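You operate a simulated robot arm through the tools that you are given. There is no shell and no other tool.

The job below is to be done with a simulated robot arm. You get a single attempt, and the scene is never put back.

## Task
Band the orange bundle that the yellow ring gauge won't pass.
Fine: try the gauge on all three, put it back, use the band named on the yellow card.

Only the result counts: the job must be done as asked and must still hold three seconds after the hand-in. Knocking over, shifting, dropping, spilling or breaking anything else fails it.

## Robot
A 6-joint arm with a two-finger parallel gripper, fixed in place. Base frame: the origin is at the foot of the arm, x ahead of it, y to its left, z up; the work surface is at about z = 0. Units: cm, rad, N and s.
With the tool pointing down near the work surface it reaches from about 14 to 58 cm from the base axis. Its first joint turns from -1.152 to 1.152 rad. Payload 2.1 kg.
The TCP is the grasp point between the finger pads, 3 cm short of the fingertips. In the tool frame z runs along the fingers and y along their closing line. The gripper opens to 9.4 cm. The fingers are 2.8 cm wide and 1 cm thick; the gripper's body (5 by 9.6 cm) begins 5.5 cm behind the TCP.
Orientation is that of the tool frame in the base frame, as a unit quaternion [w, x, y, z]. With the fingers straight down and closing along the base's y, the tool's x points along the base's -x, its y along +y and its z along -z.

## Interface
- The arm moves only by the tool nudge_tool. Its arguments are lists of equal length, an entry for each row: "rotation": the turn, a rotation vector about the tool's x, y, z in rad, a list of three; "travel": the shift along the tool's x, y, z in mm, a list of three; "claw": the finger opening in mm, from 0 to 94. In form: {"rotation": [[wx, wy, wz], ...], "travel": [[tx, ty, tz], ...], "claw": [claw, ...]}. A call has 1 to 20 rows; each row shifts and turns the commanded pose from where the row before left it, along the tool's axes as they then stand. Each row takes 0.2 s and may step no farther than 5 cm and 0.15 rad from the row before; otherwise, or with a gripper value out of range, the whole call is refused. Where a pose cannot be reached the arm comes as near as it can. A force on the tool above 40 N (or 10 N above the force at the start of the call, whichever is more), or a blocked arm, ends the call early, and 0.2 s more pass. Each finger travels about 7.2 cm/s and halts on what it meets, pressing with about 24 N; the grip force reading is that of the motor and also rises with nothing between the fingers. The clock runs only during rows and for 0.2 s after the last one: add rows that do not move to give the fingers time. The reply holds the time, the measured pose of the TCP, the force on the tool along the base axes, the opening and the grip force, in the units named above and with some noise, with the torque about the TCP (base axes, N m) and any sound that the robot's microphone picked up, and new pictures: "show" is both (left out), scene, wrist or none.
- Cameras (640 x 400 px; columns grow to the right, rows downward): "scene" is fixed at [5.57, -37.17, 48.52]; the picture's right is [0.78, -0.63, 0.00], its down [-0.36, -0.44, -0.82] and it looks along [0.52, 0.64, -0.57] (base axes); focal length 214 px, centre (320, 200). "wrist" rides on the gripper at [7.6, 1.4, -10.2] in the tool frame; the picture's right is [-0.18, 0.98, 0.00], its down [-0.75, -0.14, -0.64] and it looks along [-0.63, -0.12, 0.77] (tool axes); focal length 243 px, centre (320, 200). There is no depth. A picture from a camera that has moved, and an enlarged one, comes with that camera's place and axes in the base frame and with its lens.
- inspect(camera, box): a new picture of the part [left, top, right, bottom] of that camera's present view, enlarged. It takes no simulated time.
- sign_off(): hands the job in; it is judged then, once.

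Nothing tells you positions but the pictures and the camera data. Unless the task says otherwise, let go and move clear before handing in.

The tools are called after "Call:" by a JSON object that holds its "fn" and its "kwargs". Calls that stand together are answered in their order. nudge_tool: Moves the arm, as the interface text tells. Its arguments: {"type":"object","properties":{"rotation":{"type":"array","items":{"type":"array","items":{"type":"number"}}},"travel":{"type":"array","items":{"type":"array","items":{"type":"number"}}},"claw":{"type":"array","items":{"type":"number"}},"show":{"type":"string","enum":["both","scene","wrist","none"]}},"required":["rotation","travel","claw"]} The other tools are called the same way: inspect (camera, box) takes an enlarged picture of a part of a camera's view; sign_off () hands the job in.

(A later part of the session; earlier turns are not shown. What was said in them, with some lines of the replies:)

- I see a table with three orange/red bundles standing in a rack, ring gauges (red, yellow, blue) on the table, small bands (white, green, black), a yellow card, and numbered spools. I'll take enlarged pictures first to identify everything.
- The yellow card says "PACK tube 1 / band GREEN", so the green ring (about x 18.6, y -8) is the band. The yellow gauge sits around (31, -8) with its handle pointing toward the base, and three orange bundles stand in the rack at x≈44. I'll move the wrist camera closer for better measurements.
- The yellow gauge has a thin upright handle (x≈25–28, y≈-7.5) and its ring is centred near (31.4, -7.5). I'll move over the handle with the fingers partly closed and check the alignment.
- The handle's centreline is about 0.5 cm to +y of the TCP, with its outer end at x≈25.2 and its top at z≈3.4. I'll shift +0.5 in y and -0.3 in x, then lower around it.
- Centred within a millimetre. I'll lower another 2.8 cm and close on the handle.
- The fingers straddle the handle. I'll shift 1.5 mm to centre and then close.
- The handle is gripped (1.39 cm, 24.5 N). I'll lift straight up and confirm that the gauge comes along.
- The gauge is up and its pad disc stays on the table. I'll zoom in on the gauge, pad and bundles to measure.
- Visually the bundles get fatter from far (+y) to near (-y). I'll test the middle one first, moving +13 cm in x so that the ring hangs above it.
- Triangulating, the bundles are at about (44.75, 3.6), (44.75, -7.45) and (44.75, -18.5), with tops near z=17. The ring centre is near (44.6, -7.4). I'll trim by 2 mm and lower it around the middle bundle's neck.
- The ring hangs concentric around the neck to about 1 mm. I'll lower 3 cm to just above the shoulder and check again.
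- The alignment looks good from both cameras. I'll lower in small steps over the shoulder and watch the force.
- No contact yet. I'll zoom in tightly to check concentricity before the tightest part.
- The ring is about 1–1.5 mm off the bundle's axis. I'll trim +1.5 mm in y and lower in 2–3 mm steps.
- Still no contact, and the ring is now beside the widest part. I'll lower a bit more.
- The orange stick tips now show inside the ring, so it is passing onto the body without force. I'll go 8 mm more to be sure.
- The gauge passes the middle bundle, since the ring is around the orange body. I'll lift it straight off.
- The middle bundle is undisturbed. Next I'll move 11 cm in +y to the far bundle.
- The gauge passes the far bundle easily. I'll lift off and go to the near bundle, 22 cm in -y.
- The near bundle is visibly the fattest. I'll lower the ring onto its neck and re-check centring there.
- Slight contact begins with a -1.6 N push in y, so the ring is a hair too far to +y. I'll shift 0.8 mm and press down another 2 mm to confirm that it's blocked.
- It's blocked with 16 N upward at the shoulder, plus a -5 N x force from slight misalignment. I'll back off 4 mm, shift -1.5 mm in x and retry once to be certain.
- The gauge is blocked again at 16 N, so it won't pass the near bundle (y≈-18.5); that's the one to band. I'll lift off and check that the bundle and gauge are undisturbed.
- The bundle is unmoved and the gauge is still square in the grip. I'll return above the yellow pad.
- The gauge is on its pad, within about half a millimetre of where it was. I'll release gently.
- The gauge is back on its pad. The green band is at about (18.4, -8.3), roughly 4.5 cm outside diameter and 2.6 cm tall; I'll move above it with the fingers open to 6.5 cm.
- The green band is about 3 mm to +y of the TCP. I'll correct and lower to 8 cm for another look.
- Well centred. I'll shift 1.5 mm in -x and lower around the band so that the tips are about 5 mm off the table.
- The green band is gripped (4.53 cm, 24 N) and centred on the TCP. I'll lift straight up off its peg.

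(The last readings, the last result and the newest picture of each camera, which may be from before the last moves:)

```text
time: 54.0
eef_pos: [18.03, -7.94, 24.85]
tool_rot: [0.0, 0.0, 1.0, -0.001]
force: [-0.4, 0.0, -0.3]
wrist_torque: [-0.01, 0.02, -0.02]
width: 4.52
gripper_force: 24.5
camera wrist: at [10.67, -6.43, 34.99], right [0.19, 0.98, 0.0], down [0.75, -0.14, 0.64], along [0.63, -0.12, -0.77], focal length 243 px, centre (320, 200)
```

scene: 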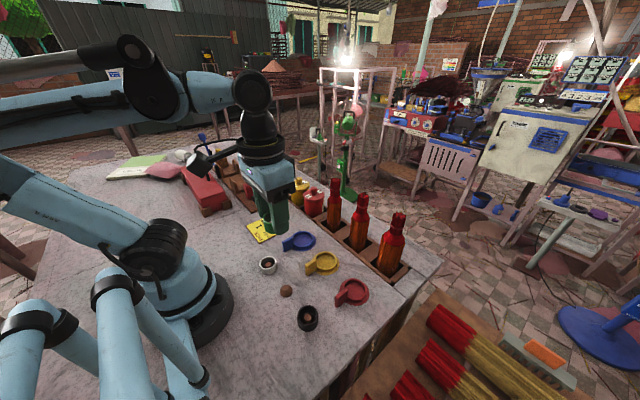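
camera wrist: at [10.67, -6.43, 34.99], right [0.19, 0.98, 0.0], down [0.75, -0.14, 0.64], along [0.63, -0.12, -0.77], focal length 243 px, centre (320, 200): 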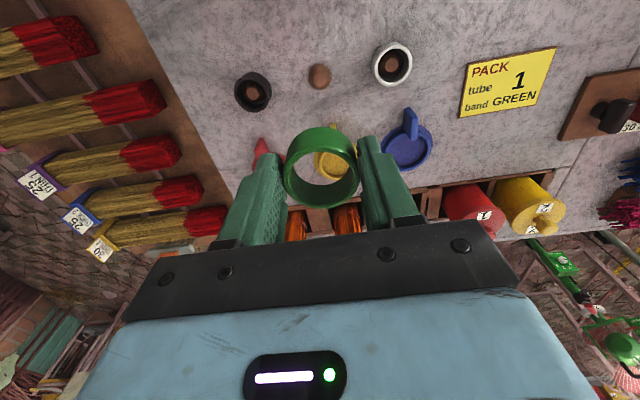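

The band is held cleanly and the peg is left behind. I'll carry it over to above the near bundle.

Call:
{"fn": "nudge_tool", "kwargs": {"rotation": [[0, 0, 0], [0, 0, 0], [0, 0, 0], [0, 0, 0], [0, 0, 0], [0, 0, 0], [0, 0, 0], [0, 0, 0], [0, 0, 0]], "travel": [[-20, -8, 0], [-35, -14, 0], [-40, -16, 0], [-40, -16, 0], [-40, -16, 0], [-40, -16, 0], [-35, -14, 0], [-14, -5, 0], [0, 0, 0]], "claw": [30, 30, 30, 30, 30, 30, 30, 30, 30]}}

Call:
{"fn": "inspect", "kwargs": {"camera": "scene", "box": [350, 170, 450, 260]}}

Call:
{"fn": "inspect", "kwargs": {"camera": "wrist", "box": [220, 80, 420, 220]}}

```text
time: 56.0
eef_pos: [44.28, -18.32, 25.11]
tool_rot: [0.001, 0.0, 1.0, 0.0]
force: [0.0, -0.3, -0.7]
wrist_torque: [-0.01, 0.0, 0.02]
width: 4.55
gripper_force: 23.7
camera wrist: at [36.92, -16.78, 35.19], right [0.18, 0.98, 0.0], down [0.75, -0.14, 0.64], along [0.63, -0.12, -0.77], focal length 243 px, centre (320, 200)
```

scene: 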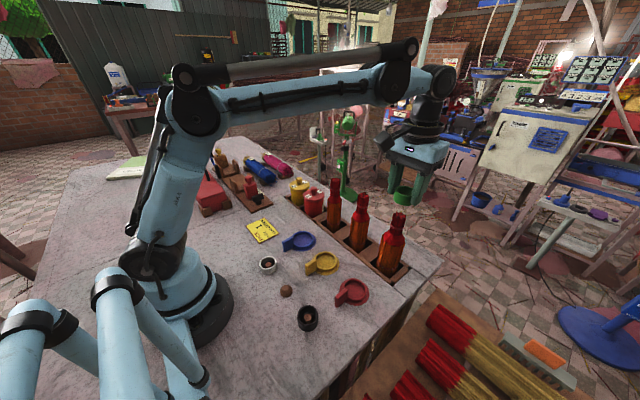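
wrist: 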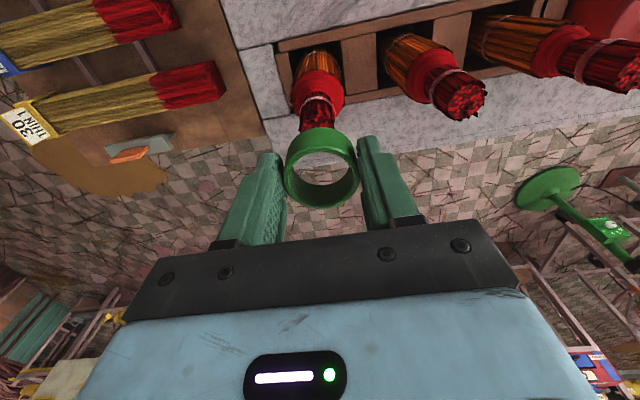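

```text
4.44 times, centred on (400, 215) of scene
camera zoom: at [5.57, -37.17, 48.52], right [0.78, -0.63, 0.0], down [-0.36, -0.44, -0.82], along [0.52, 0.64, -0.57], focal length 953 px, centre (-36, 133)
```

zoom: 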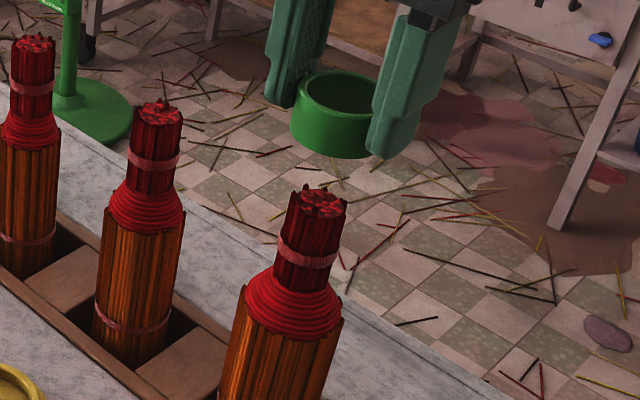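

```text
2.86 times, centred on (320, 150) of wrist
camera zoom: at [36.92, -16.78, 35.19], right [0.18, 0.98, 0.0], down [0.75, -0.14, 0.64], along [0.63, -0.12, -0.77], focal length 693 px, centre (320, 343)
```

zoom: 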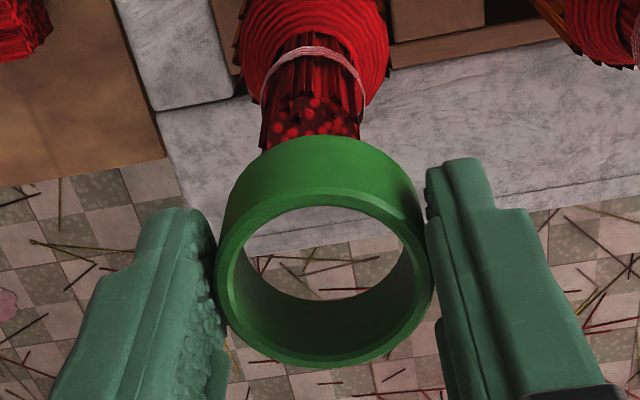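

Relative to the band, the bundle's top looks about 3–4 mm toward the base. I'll shift -3 mm in x and lower to just above the tip, then measure again.

Call:
{"fn": "nudge_tool", "kwargs": {"rotation": [[0, 0, 0], [0, 0, 0], [0, 0, 0], [0, 0, 0]], "travel": [[3, -0.5, 0], [0, 0, 15], [0, 0, 10], [0, 0, 0]], "claw": [30, 30, 30, 30], "show": "none"}}

Call:
{"fn": "inspect", "kwargs": {"camera": "scene", "box": [360, 180, 430, 250]}}

Call:
{"fn": "inspect", "kwargs": {"camera": "wrist", "box": [240, 90, 400, 210]}}

```text
time: 57.0
eef_pos: [44.27, -18.51, 22.57]
tool_rot: [0.001, 0.001, 1.0, 0.0]
force: [0.6, -1.3, -0.7]
wrist_torque: [0.03, -0.01, -0.01]
width: 4.55
gripper_force: 23.7
```

```text
5.71 times, centred on (395, 215) of scene
camera zoom: at [5.57, -37.17, 48.52], right [0.78, -0.63, 0.0], down [-0.36, -0.44, -0.82], along [0.52, 0.64, -0.57], focal length 1226 px, centre (-109, 114)
```

zoom: 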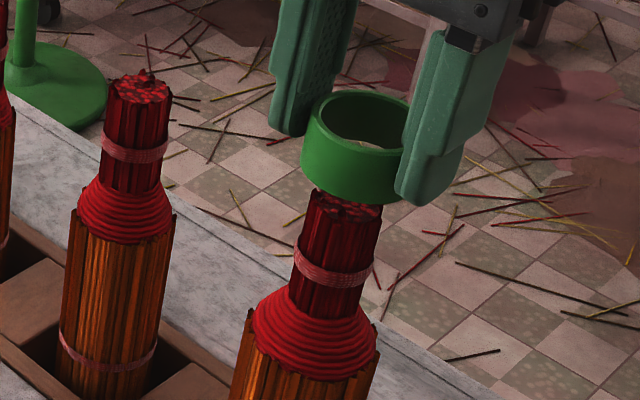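

```text
3.33 times, centred on (320, 150) of wrist
camera zoom: at [36.76, -17.0, 32.71], right [0.19, 0.98, 0.0], down [0.75, -0.14, 0.64], along [0.63, -0.12, -0.77], focal length 809 px, centre (320, 367)
```

zoom: 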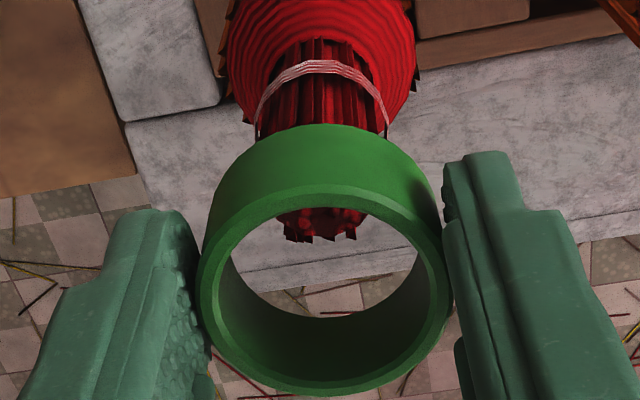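

Both views show the band concentric with the neck now. I'll lower slowly over the tip.

Call:
{"fn": "nudge_tool", "kwargs": {"rotation": [[0, 0, 0], [0, 0, 0], [0, 0, 0], [0, 0, 0], [0, 0, 0], [0, 0, 0]], "travel": [[0, 0, 6], [0, 0, 6], [0, 0, 4], [0, 0, 4], [0, 0, 4], [0, 0, 0]], "claw": [30, 30, 30, 30, 30, 30], "show": "none"}}

Call:
{"fn": "inspect", "kwargs": {"camera": "scene", "box": [370, 190, 430, 250]}}

Call:
{"fn": "inspect", "kwargs": {"camera": "wrist", "box": [240, 90, 400, 210]}}

```text
time: 58.4
eef_pos: [44.4, -18.54, 20.26]
tool_rot: [0.0, 0.001, 1.0, 0.001]
force: [0.2, 0.3, 0.2]
wrist_torque: [0.02, -0.03, 0.02]
width: 4.55
gripper_force: 23.3
```

```text
6.67 times, centred on (400, 220) of scene
camera zoom: at [5.57, -37.17, 48.52], right [0.78, -0.63, 0.0], down [-0.36, -0.44, -0.82], along [0.52, 0.64, -0.57], focal length 1430 px, centre (-213, 67)
```

zoom: 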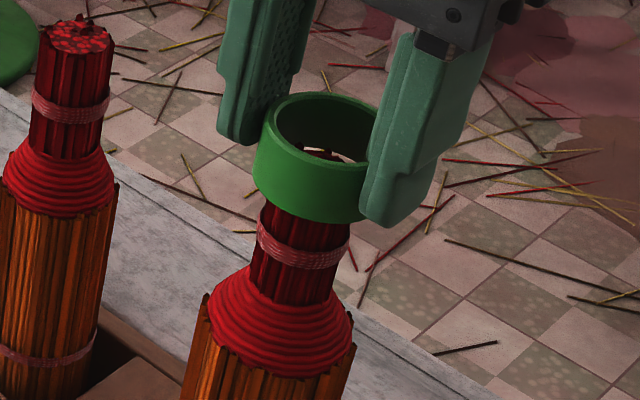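

```text
3.33 times, centred on (320, 150) of wrist
camera zoom: at [36.86, -16.99, 30.39], right [0.18, 0.98, 0.0], down [0.75, -0.14, 0.64], along [0.63, -0.12, -0.77], focal length 809 px, centre (320, 367)
```

zoom: 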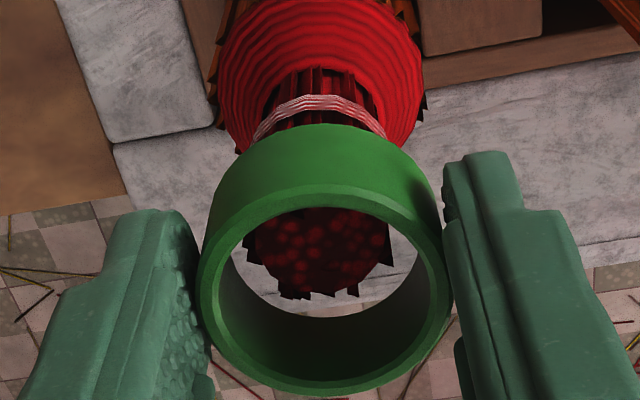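

The neck tip is inside the band with clearance all round. I'll shift 0.8 mm in y and continue down the neck.

Call:
{"fn": "nudge_tool", "kwargs": {"rotation": [[0, 0, 0], [0, 0, 0], [0, 0, 0], [0, 0, 0], [0, 0, 0], [0, 0, 0]], "travel": [[0, -0.6, 0], [0, 0, 6], [0, 0, 6], [0, 0, 6], [0, 0, 6], [0, 0, 0]], "claw": [30, 30, 30, 30, 30, 30], "show": "none"}}

Call:
{"fn": "inspect", "kwargs": {"camera": "scene", "box": [370, 190, 430, 250]}}

Call:
{"fn": "inspect", "kwargs": {"camera": "wrist", "box": [240, 90, 400, 210]}}

```text
time: 59.8
eef_pos: [44.38, -18.41, 17.7]
tool_rot: [0.0, 0.0, 1.0, 0.0]
force: [-0.2, 0.1, -0.3]
wrist_torque: [0.0, 0.02, 0.01]
width: 4.54
gripper_force: 24.2
```

```text
6.67 times, centred on (400, 220) of scene
camera zoom: at [5.57, -37.17, 48.52], right [0.78, -0.63, 0.0], down [-0.36, -0.44, -0.82], along [0.52, 0.64, -0.57], focal length 1430 px, centre (-213, 67)
```

zoom: 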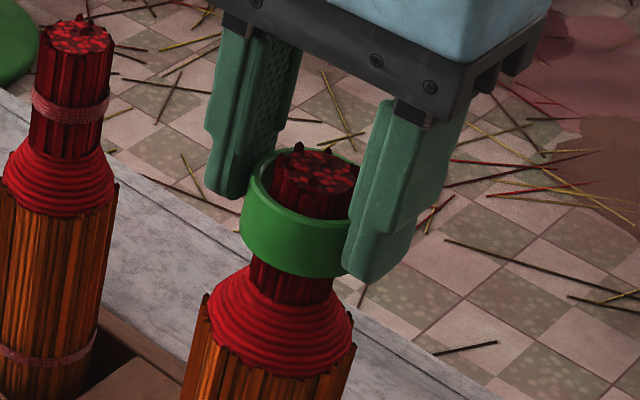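

```text
3.33 times, centred on (320, 150) of wrist
camera zoom: at [36.85, -16.97, 27.88], right [0.18, 0.98, 0.0], down [0.75, -0.14, 0.64], along [0.63, -0.12, -0.77], focal length 809 px, centre (320, 367)
```

zoom: 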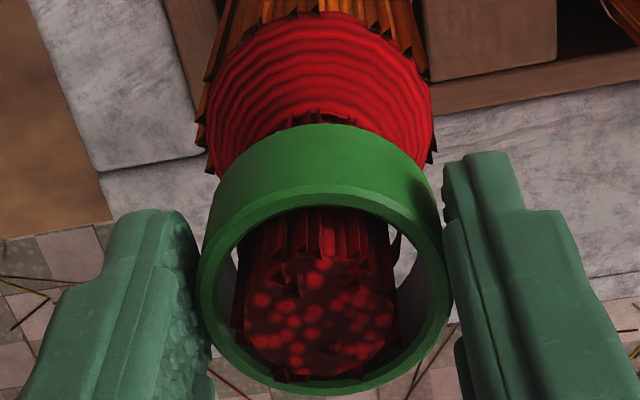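

Call:
{"fn": "nudge_tool", "kwargs": {"rotation": [[0, 0, 0], [0, 0, 0], [0, 0, 0], [0, 0, 0], [0, 0, 0], [0, 0, 0]], "travel": [[0, -0.6, 0], [0, 0, 5], [0, 0, 5], [0, 0, 4], [0, 0, 3], [0, 0, 0]], "claw": [30, 30, 30, 30, 30, 30], "show": "none"}}

Call:
{"fn": "inspect", "kwargs": {"camera": "scene", "box": [370, 190, 430, 250]}}

Call:
{"fn": "inspect", "kwargs": {"camera": "wrist", "box": [240, 90, 400, 210]}}

```text
time: 61.2
eef_pos: [44.4, -18.51, 15.96]
tool_rot: [0.001, 0.0, 1.0, 0.001]
force: [-0.5, 0.0, -0.8]
wrist_torque: [0.02, 0.02, -0.01]
width: 4.54
gripper_force: 23.9
```

```text
6.67 times, centred on (400, 220) of scene
camera zoom: at [5.57, -37.17, 48.52], right [0.78, -0.63, 0.0], down [-0.36, -0.44, -0.82], along [0.52, 0.64, -0.57], focal length 1430 px, centre (-213, 67)
```

zoom: 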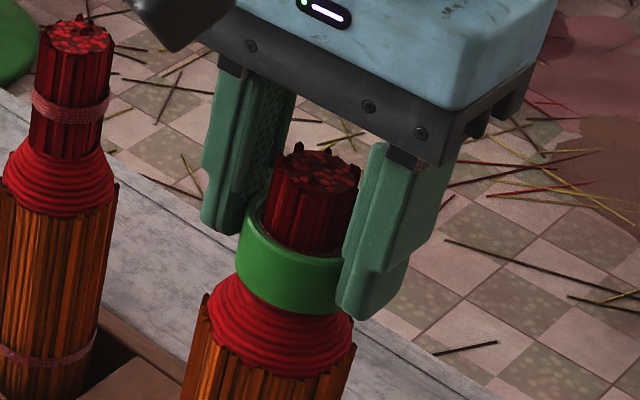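

```text
3.33 times, centred on (320, 150) of wrist
camera zoom: at [36.89, -17.11, 26.24], right [0.18, 0.98, 0.0], down [0.75, -0.14, 0.64], along [0.63, -0.12, -0.77], focal length 809 px, centre (320, 367)
```

zoom: 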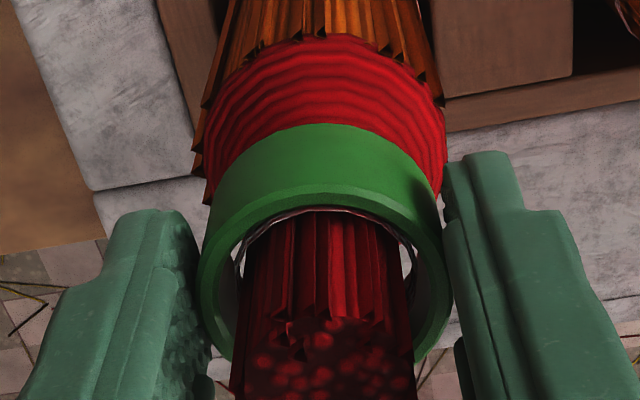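

Call:
{"fn": "nudge_tool", "kwargs": {"rotation": [[0, 0, 0], [0, 0, 0], [0, 0, 0], [0, 0, 0]], "travel": [[0, 0, 2.5], [0, 0, 2.5], [0, 0, 2], [0, 0, 0]], "claw": [30, 30, 30, 30], "show": "none"}}

Call:
{"fn": "inspect", "kwargs": {"camera": "scene", "box": [370, 200, 430, 250]}}

Call:
{"fn": "inspect", "kwargs": {"camera": "wrist", "box": [240, 90, 400, 210]}}

```text
time: 62.2
eef_pos: [44.33, -18.66, 15.34]
tool_rot: [0.0, 0.001, 1.0, -0.001]
force: [1.0, 0.4, 0.3]
wrist_torque: [0.01, 0.03, 0.0]
width: 4.52
gripper_force: 23.8
```

```text
8.00 times, centred on (400, 225) of scene
camera zoom: at [5.57, -37.17, 48.52], right [0.78, -0.63, 0.0], down [-0.36, -0.44, -0.82], along [0.52, 0.64, -0.57], focal length 1716 px, centre (-320, 0)
```

zoom: 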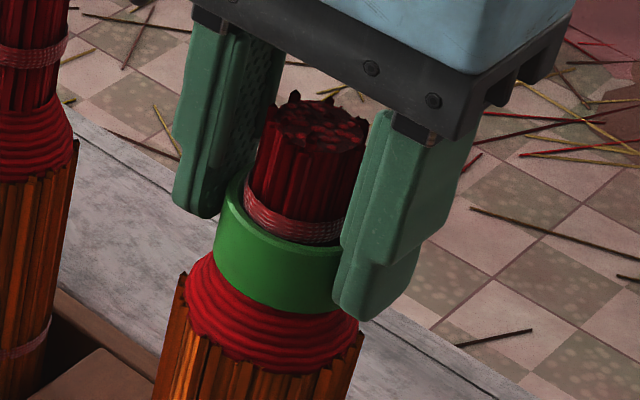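

```text
3.33 times, centred on (320, 150) of wrist
camera zoom: at [36.85, -17.1, 25.59], right [0.18, 0.98, 0.0], down [0.75, -0.14, 0.64], along [0.63, -0.12, -0.77], focal length 809 px, centre (320, 367)
```

zoom: 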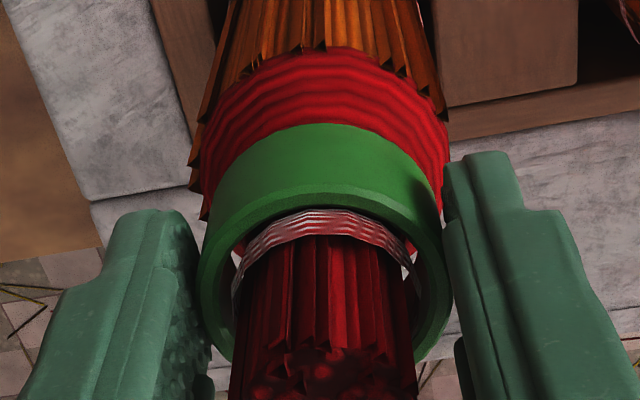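

Call:
{"fn": "nudge_tool", "kwargs": {"rotation": [[0, 0, 0], [0, 0, 0], [0, 0, 0], [0, 0, 0]], "travel": [[0, 0, 2], [0, 0, 2], [0, 0, 1.5], [0, 0, 0]], "claw": [30, 30, 30, 30], "show": "none"}}

Call:
{"fn": "inspect", "kwargs": {"camera": "scene", "box": [370, 200, 430, 250]}}

Call:
{"fn": "inspect", "kwargs": {"camera": "wrist", "box": [240, 90, 400, 210]}}

```text
time: 63.2
eef_pos: [44.22, -18.64, 14.94]
tool_rot: [0.0, 0.001, 1.0, 0.0]
force: [-3.1, 2.1, 10.8]
wrist_torque: [0.11, 0.05, -0.03]
width: 4.52
gripper_force: 23.7
```

```text
8.00 times, centred on (400, 225) of scene
camera zoom: at [5.56, -37.17, 48.52], right [0.78, -0.63, 0.0], down [-0.36, -0.44, -0.82], along [0.52, 0.64, -0.57], focal length 1716 px, centre (-320, 0)
```

zoom: 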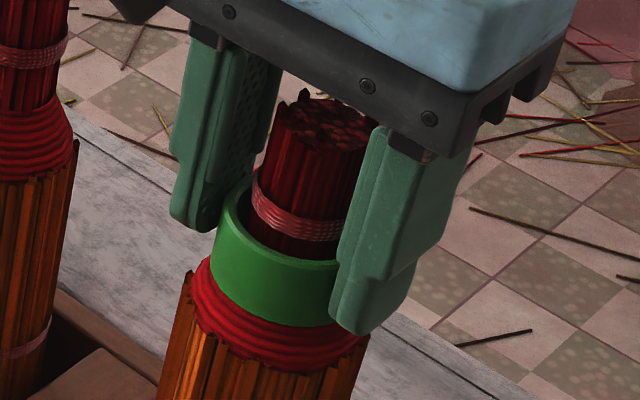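

```text
3.33 times, centred on (320, 150) of wrist
camera zoom: at [36.81, -17.14, 25.07], right [0.18, 0.98, 0.0], down [0.75, -0.14, 0.64], along [0.63, -0.12, -0.77], focal length 809 px, centre (320, 367)
```

zoom: 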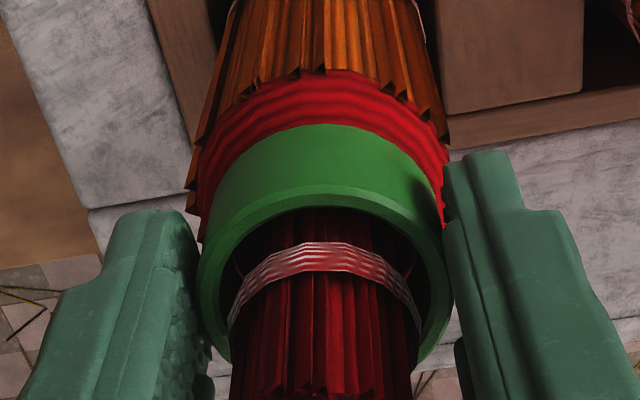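

The band has reached the shoulder (11 N), and the side force shows it is slightly off toward +x/-y. I'll ease up 1.5 mm and re-centre before releasing.

Call:
{"fn": "nudge_tool", "kwargs": {"rotation": [[0, 0, 0], [0, 0, 0], [0, 0, 0]], "travel": [[0, 0, -1.5], [1.5, 0.8, 0], [0, 0, 0]], "claw": [30, 30, 30], "show": "none"}}

Call:
{"fn": "inspect", "kwargs": {"camera": "scene", "box": [370, 200, 430, 250]}}

Call:
{"fn": "inspect", "kwargs": {"camera": "wrist", "box": [240, 90, 400, 210]}}

```text
time: 64.0
eef_pos: [44.15, -18.49, 14.94]
tool_rot: [0.0, 0.0, 1.0, 0.0]
force: [-1.3, 0.7, -0.4]
wrist_torque: [-0.02, 0.0, 0.02]
width: 4.52
gripper_force: 24.5
```

```text
8.00 times, centred on (400, 225) of scene
camera zoom: at [5.57, -37.17, 48.52], right [0.78, -0.63, 0.0], down [-0.36, -0.44, -0.82], along [0.52, 0.64, -0.57], focal length 1716 px, centre (-320, 0)
```

zoom: 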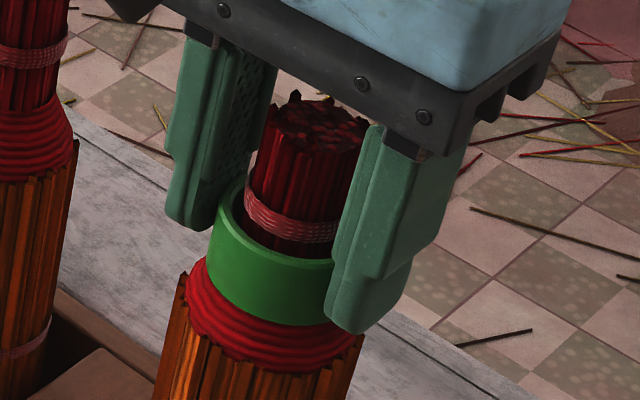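

```text
3.33 times, centred on (320, 150) of wrist
camera zoom: at [36.68, -17.05, 25.13], right [0.18, 0.98, 0.0], down [0.75, -0.14, 0.64], along [0.63, -0.12, -0.77], focal length 809 px, centre (320, 367)
```

zoom: 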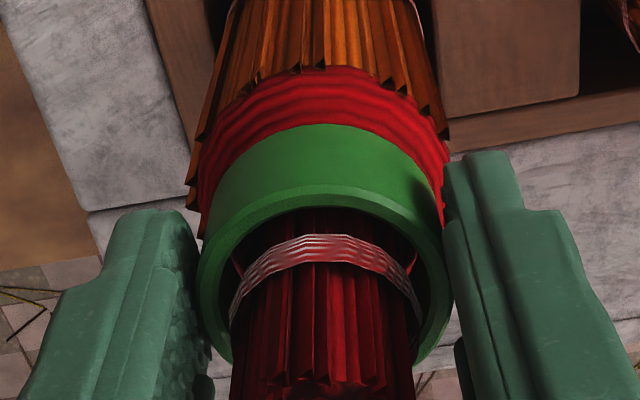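

The bundle is upright in its original spot, and the band sits at the neck/shoulder with almost no side force. I'll open slowly to release.

Call:
{"fn": "nudge_tool", "kwargs": {"rotation": [[0, 0, 0], [0, 0, 0], [0, 0, 0], [0, 0, 0], [0, 0, 0], [0, 0, 0]], "travel": [[0, 0, 0], [0, 0, 0], [0, 0, 0], [0, 0, 0], [0, 0, 0], [0, 0, 0]], "claw": [46, 49, 54, 60, 68, 68], "show": "none"}}

Call:
{"fn": "inspect", "kwargs": {"camera": "scene", "box": [370, 200, 430, 250]}}

Call:
{"fn": "inspect", "kwargs": {"camera": "wrist", "box": [240, 90, 400, 210]}}

```text
time: 65.4
eef_pos: [44.15, -18.51, 14.86]
tool_rot: [0.0, 0.001, 1.0, 0.0]
force: [-0.6, -1.2, -0.9]
wrist_torque: [-0.01, 0.01, -0.02]
width: 6.78
gripper_force: 0.0
```

```text
8.00 times, centred on (400, 225) of scene
camera zoom: at [5.57, -37.17, 48.52], right [0.78, -0.63, 0.0], down [-0.36, -0.44, -0.82], along [0.52, 0.64, -0.57], focal length 1716 px, centre (-320, 0)
```

zoom: 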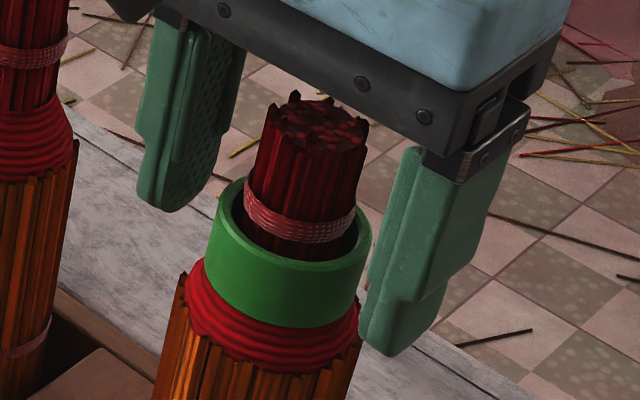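

```text
3.33 times, centred on (320, 150) of wrist
camera zoom: at [36.68, -17.06, 25.14], right [0.18, 0.98, 0.0], down [0.75, -0.14, 0.64], along [0.63, -0.12, -0.77], focal length 809 px, centre (320, 367)
```

zoom: 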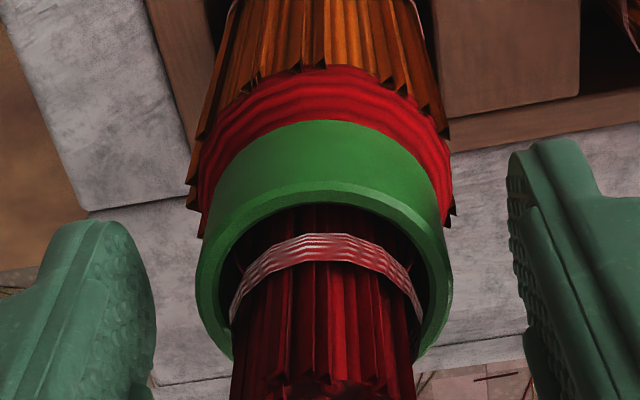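

The green band rests on the near bundle's shoulder around its neck. I'll retreat straight up.

Call:
{"fn": "nudge_tool", "kwargs": {"rotation": [[0, 0, 0], [0, 0, 0], [0, 0, 0], [0, 0, 0], [0, 0, 0], [0, 0, 0], [0, 0, 0]], "travel": [[0, 0, -8], [0, 0, -15], [0, 0, -25], [0, 0, -30], [0, 0, -30], [0, 0, -30], [0, 0, 0]], "claw": [68, 68, 68, 68, 68, 68, 68]}}

Call:
{"fn": "inspect", "kwargs": {"camera": "scene", "box": [310, 160, 430, 280]}}

Call:
{"fn": "inspect", "kwargs": {"camera": "wrist", "box": [240, 40, 440, 190]}}

```text
time: 67.0
eef_pos: [44.0, -18.51, 29.02]
tool_rot: [0.0, 0.001, 1.0, 0.0]
force: [0.5, -0.5, -1.4]
wrist_torque: [-0.01, 0.0, 0.02]
width: 6.8
gripper_force: 0.0
camera wrist: at [36.56, -17.04, 39.22], right [0.19, 0.98, 0.0], down [0.75, -0.14, 0.64], along [0.63, -0.12, -0.77], focal length 243 px, centre (320, 200)
```

scene: 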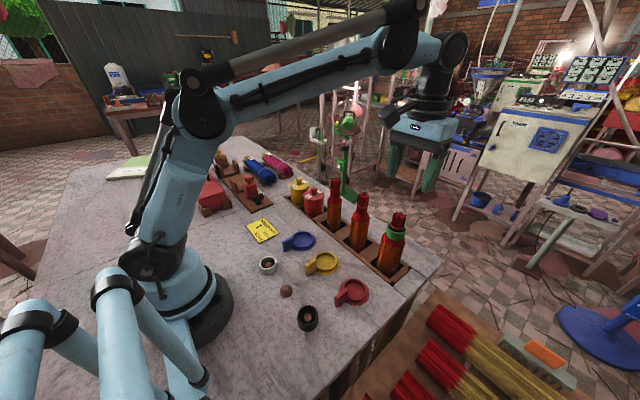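
wrist: 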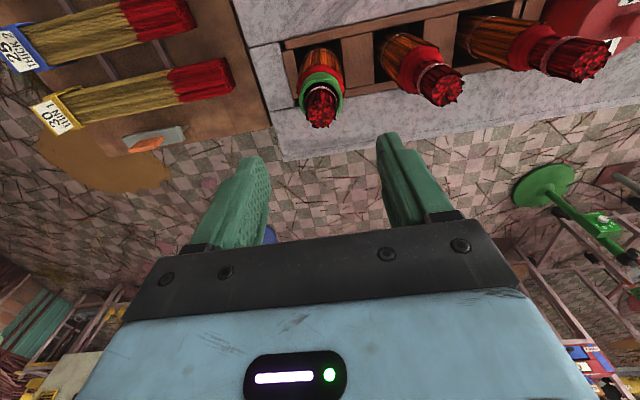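

```text
3.33 times, centred on (370, 220) of scene
camera zoom: at [5.57, -37.17, 48.52], right [0.78, -0.63, 0.0], down [-0.36, -0.44, -0.82], along [0.52, 0.64, -0.57], focal length 715 px, centre (153, 133)
```

zoom: 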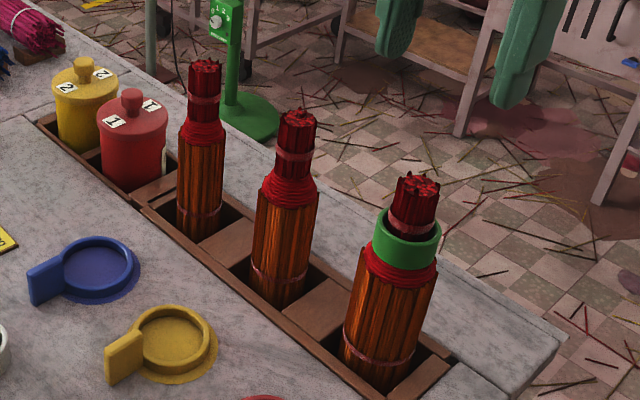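

```text
2.67 times, centred on (340, 115) of wrist
camera zoom: at [36.56, -17.04, 39.22], right [0.19, 0.98, 0.0], down [0.75, -0.14, 0.64], along [0.63, -0.12, -0.77], focal length 647 px, centre (267, 427)
```

zoom: 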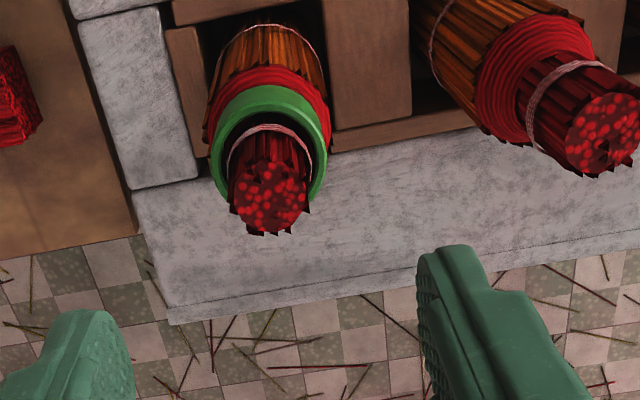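

The band is on and level, and everything else looks in place. I'll take close-ups of the band and the gauge before handing in.

Call:
{"fn": "inspect", "kwargs": {"camera": "scene", "box": [375, 205, 415, 245]}}

Call:
{"fn": "inspect", "kwargs": {"camera": "scene", "box": [230, 170, 430, 340]}}

```text
10.00 times, centred on (395, 225) of scene
camera zoom: at [5.57, -37.17, 48.52], right [0.78, -0.63, 0.0], down [-0.36, -0.44, -0.82], along [0.52, 0.64, -0.57], focal length 2145 px, centre (-430, -50)
```

zoom: 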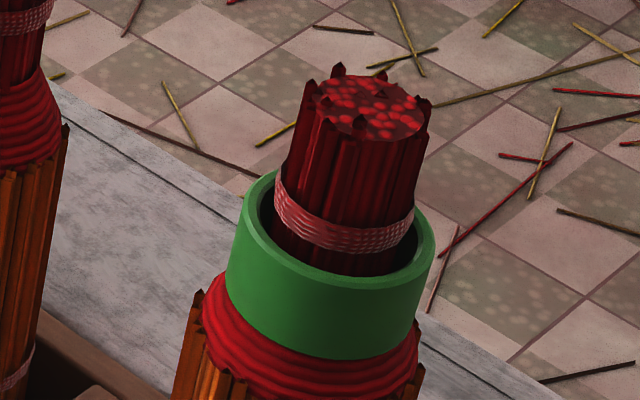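

```text
2.35 times, centred on (330, 255) of scene
camera zoom: at [5.57, -37.17, 48.52], right [0.78, -0.63, 0.0], down [-0.36, -0.44, -0.82], along [0.52, 0.64, -0.57], focal length 505 px, centre (296, 71)
```

zoom: 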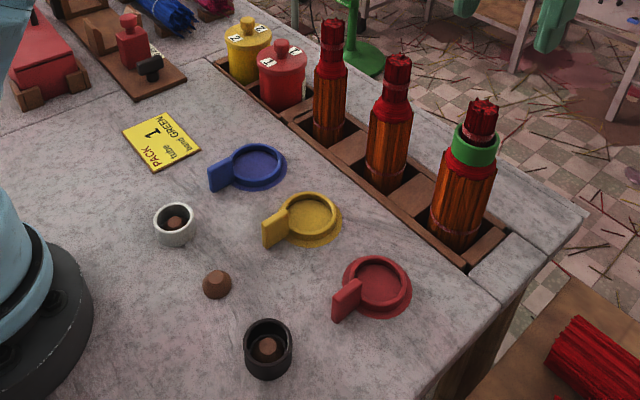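

The green band sits level on the near bundle, the only one the yellow gauge wouldn't pass. The gauge is back on its pad, the other objects look as they did at the start, and the arm is clear. I'm handing in.

Call:
{"fn": "sign_off", "kwargs": {}}

```text
The job is handed in.
```

The near bundle (the one at the -y end of the rack) now has the green band on it. It was the only one the yellow gauge wouldn't pass.

- **Gauge tests:** the ring slid freely over the middle and far bundles. On the near bundle it stopped at the shoulder twice, at about 16 N each time.
- **Band:** the yellow card says "band GREEN". The green band is around the neck, resting level on the shoulder. While I was seating it the bundle tipped about 1.5 mm, and it came back upright once I eased off.
- **Gauge returned:** it is back on its yellow pad, about 2 mm from where it started.
- **Everything else:** in the final pictures, the other bundles, gauges, bands, tubes and the card look as they did at the start.

The arm had let go and was clear above the bundle when I handed in. The hand-in gave no verdict.
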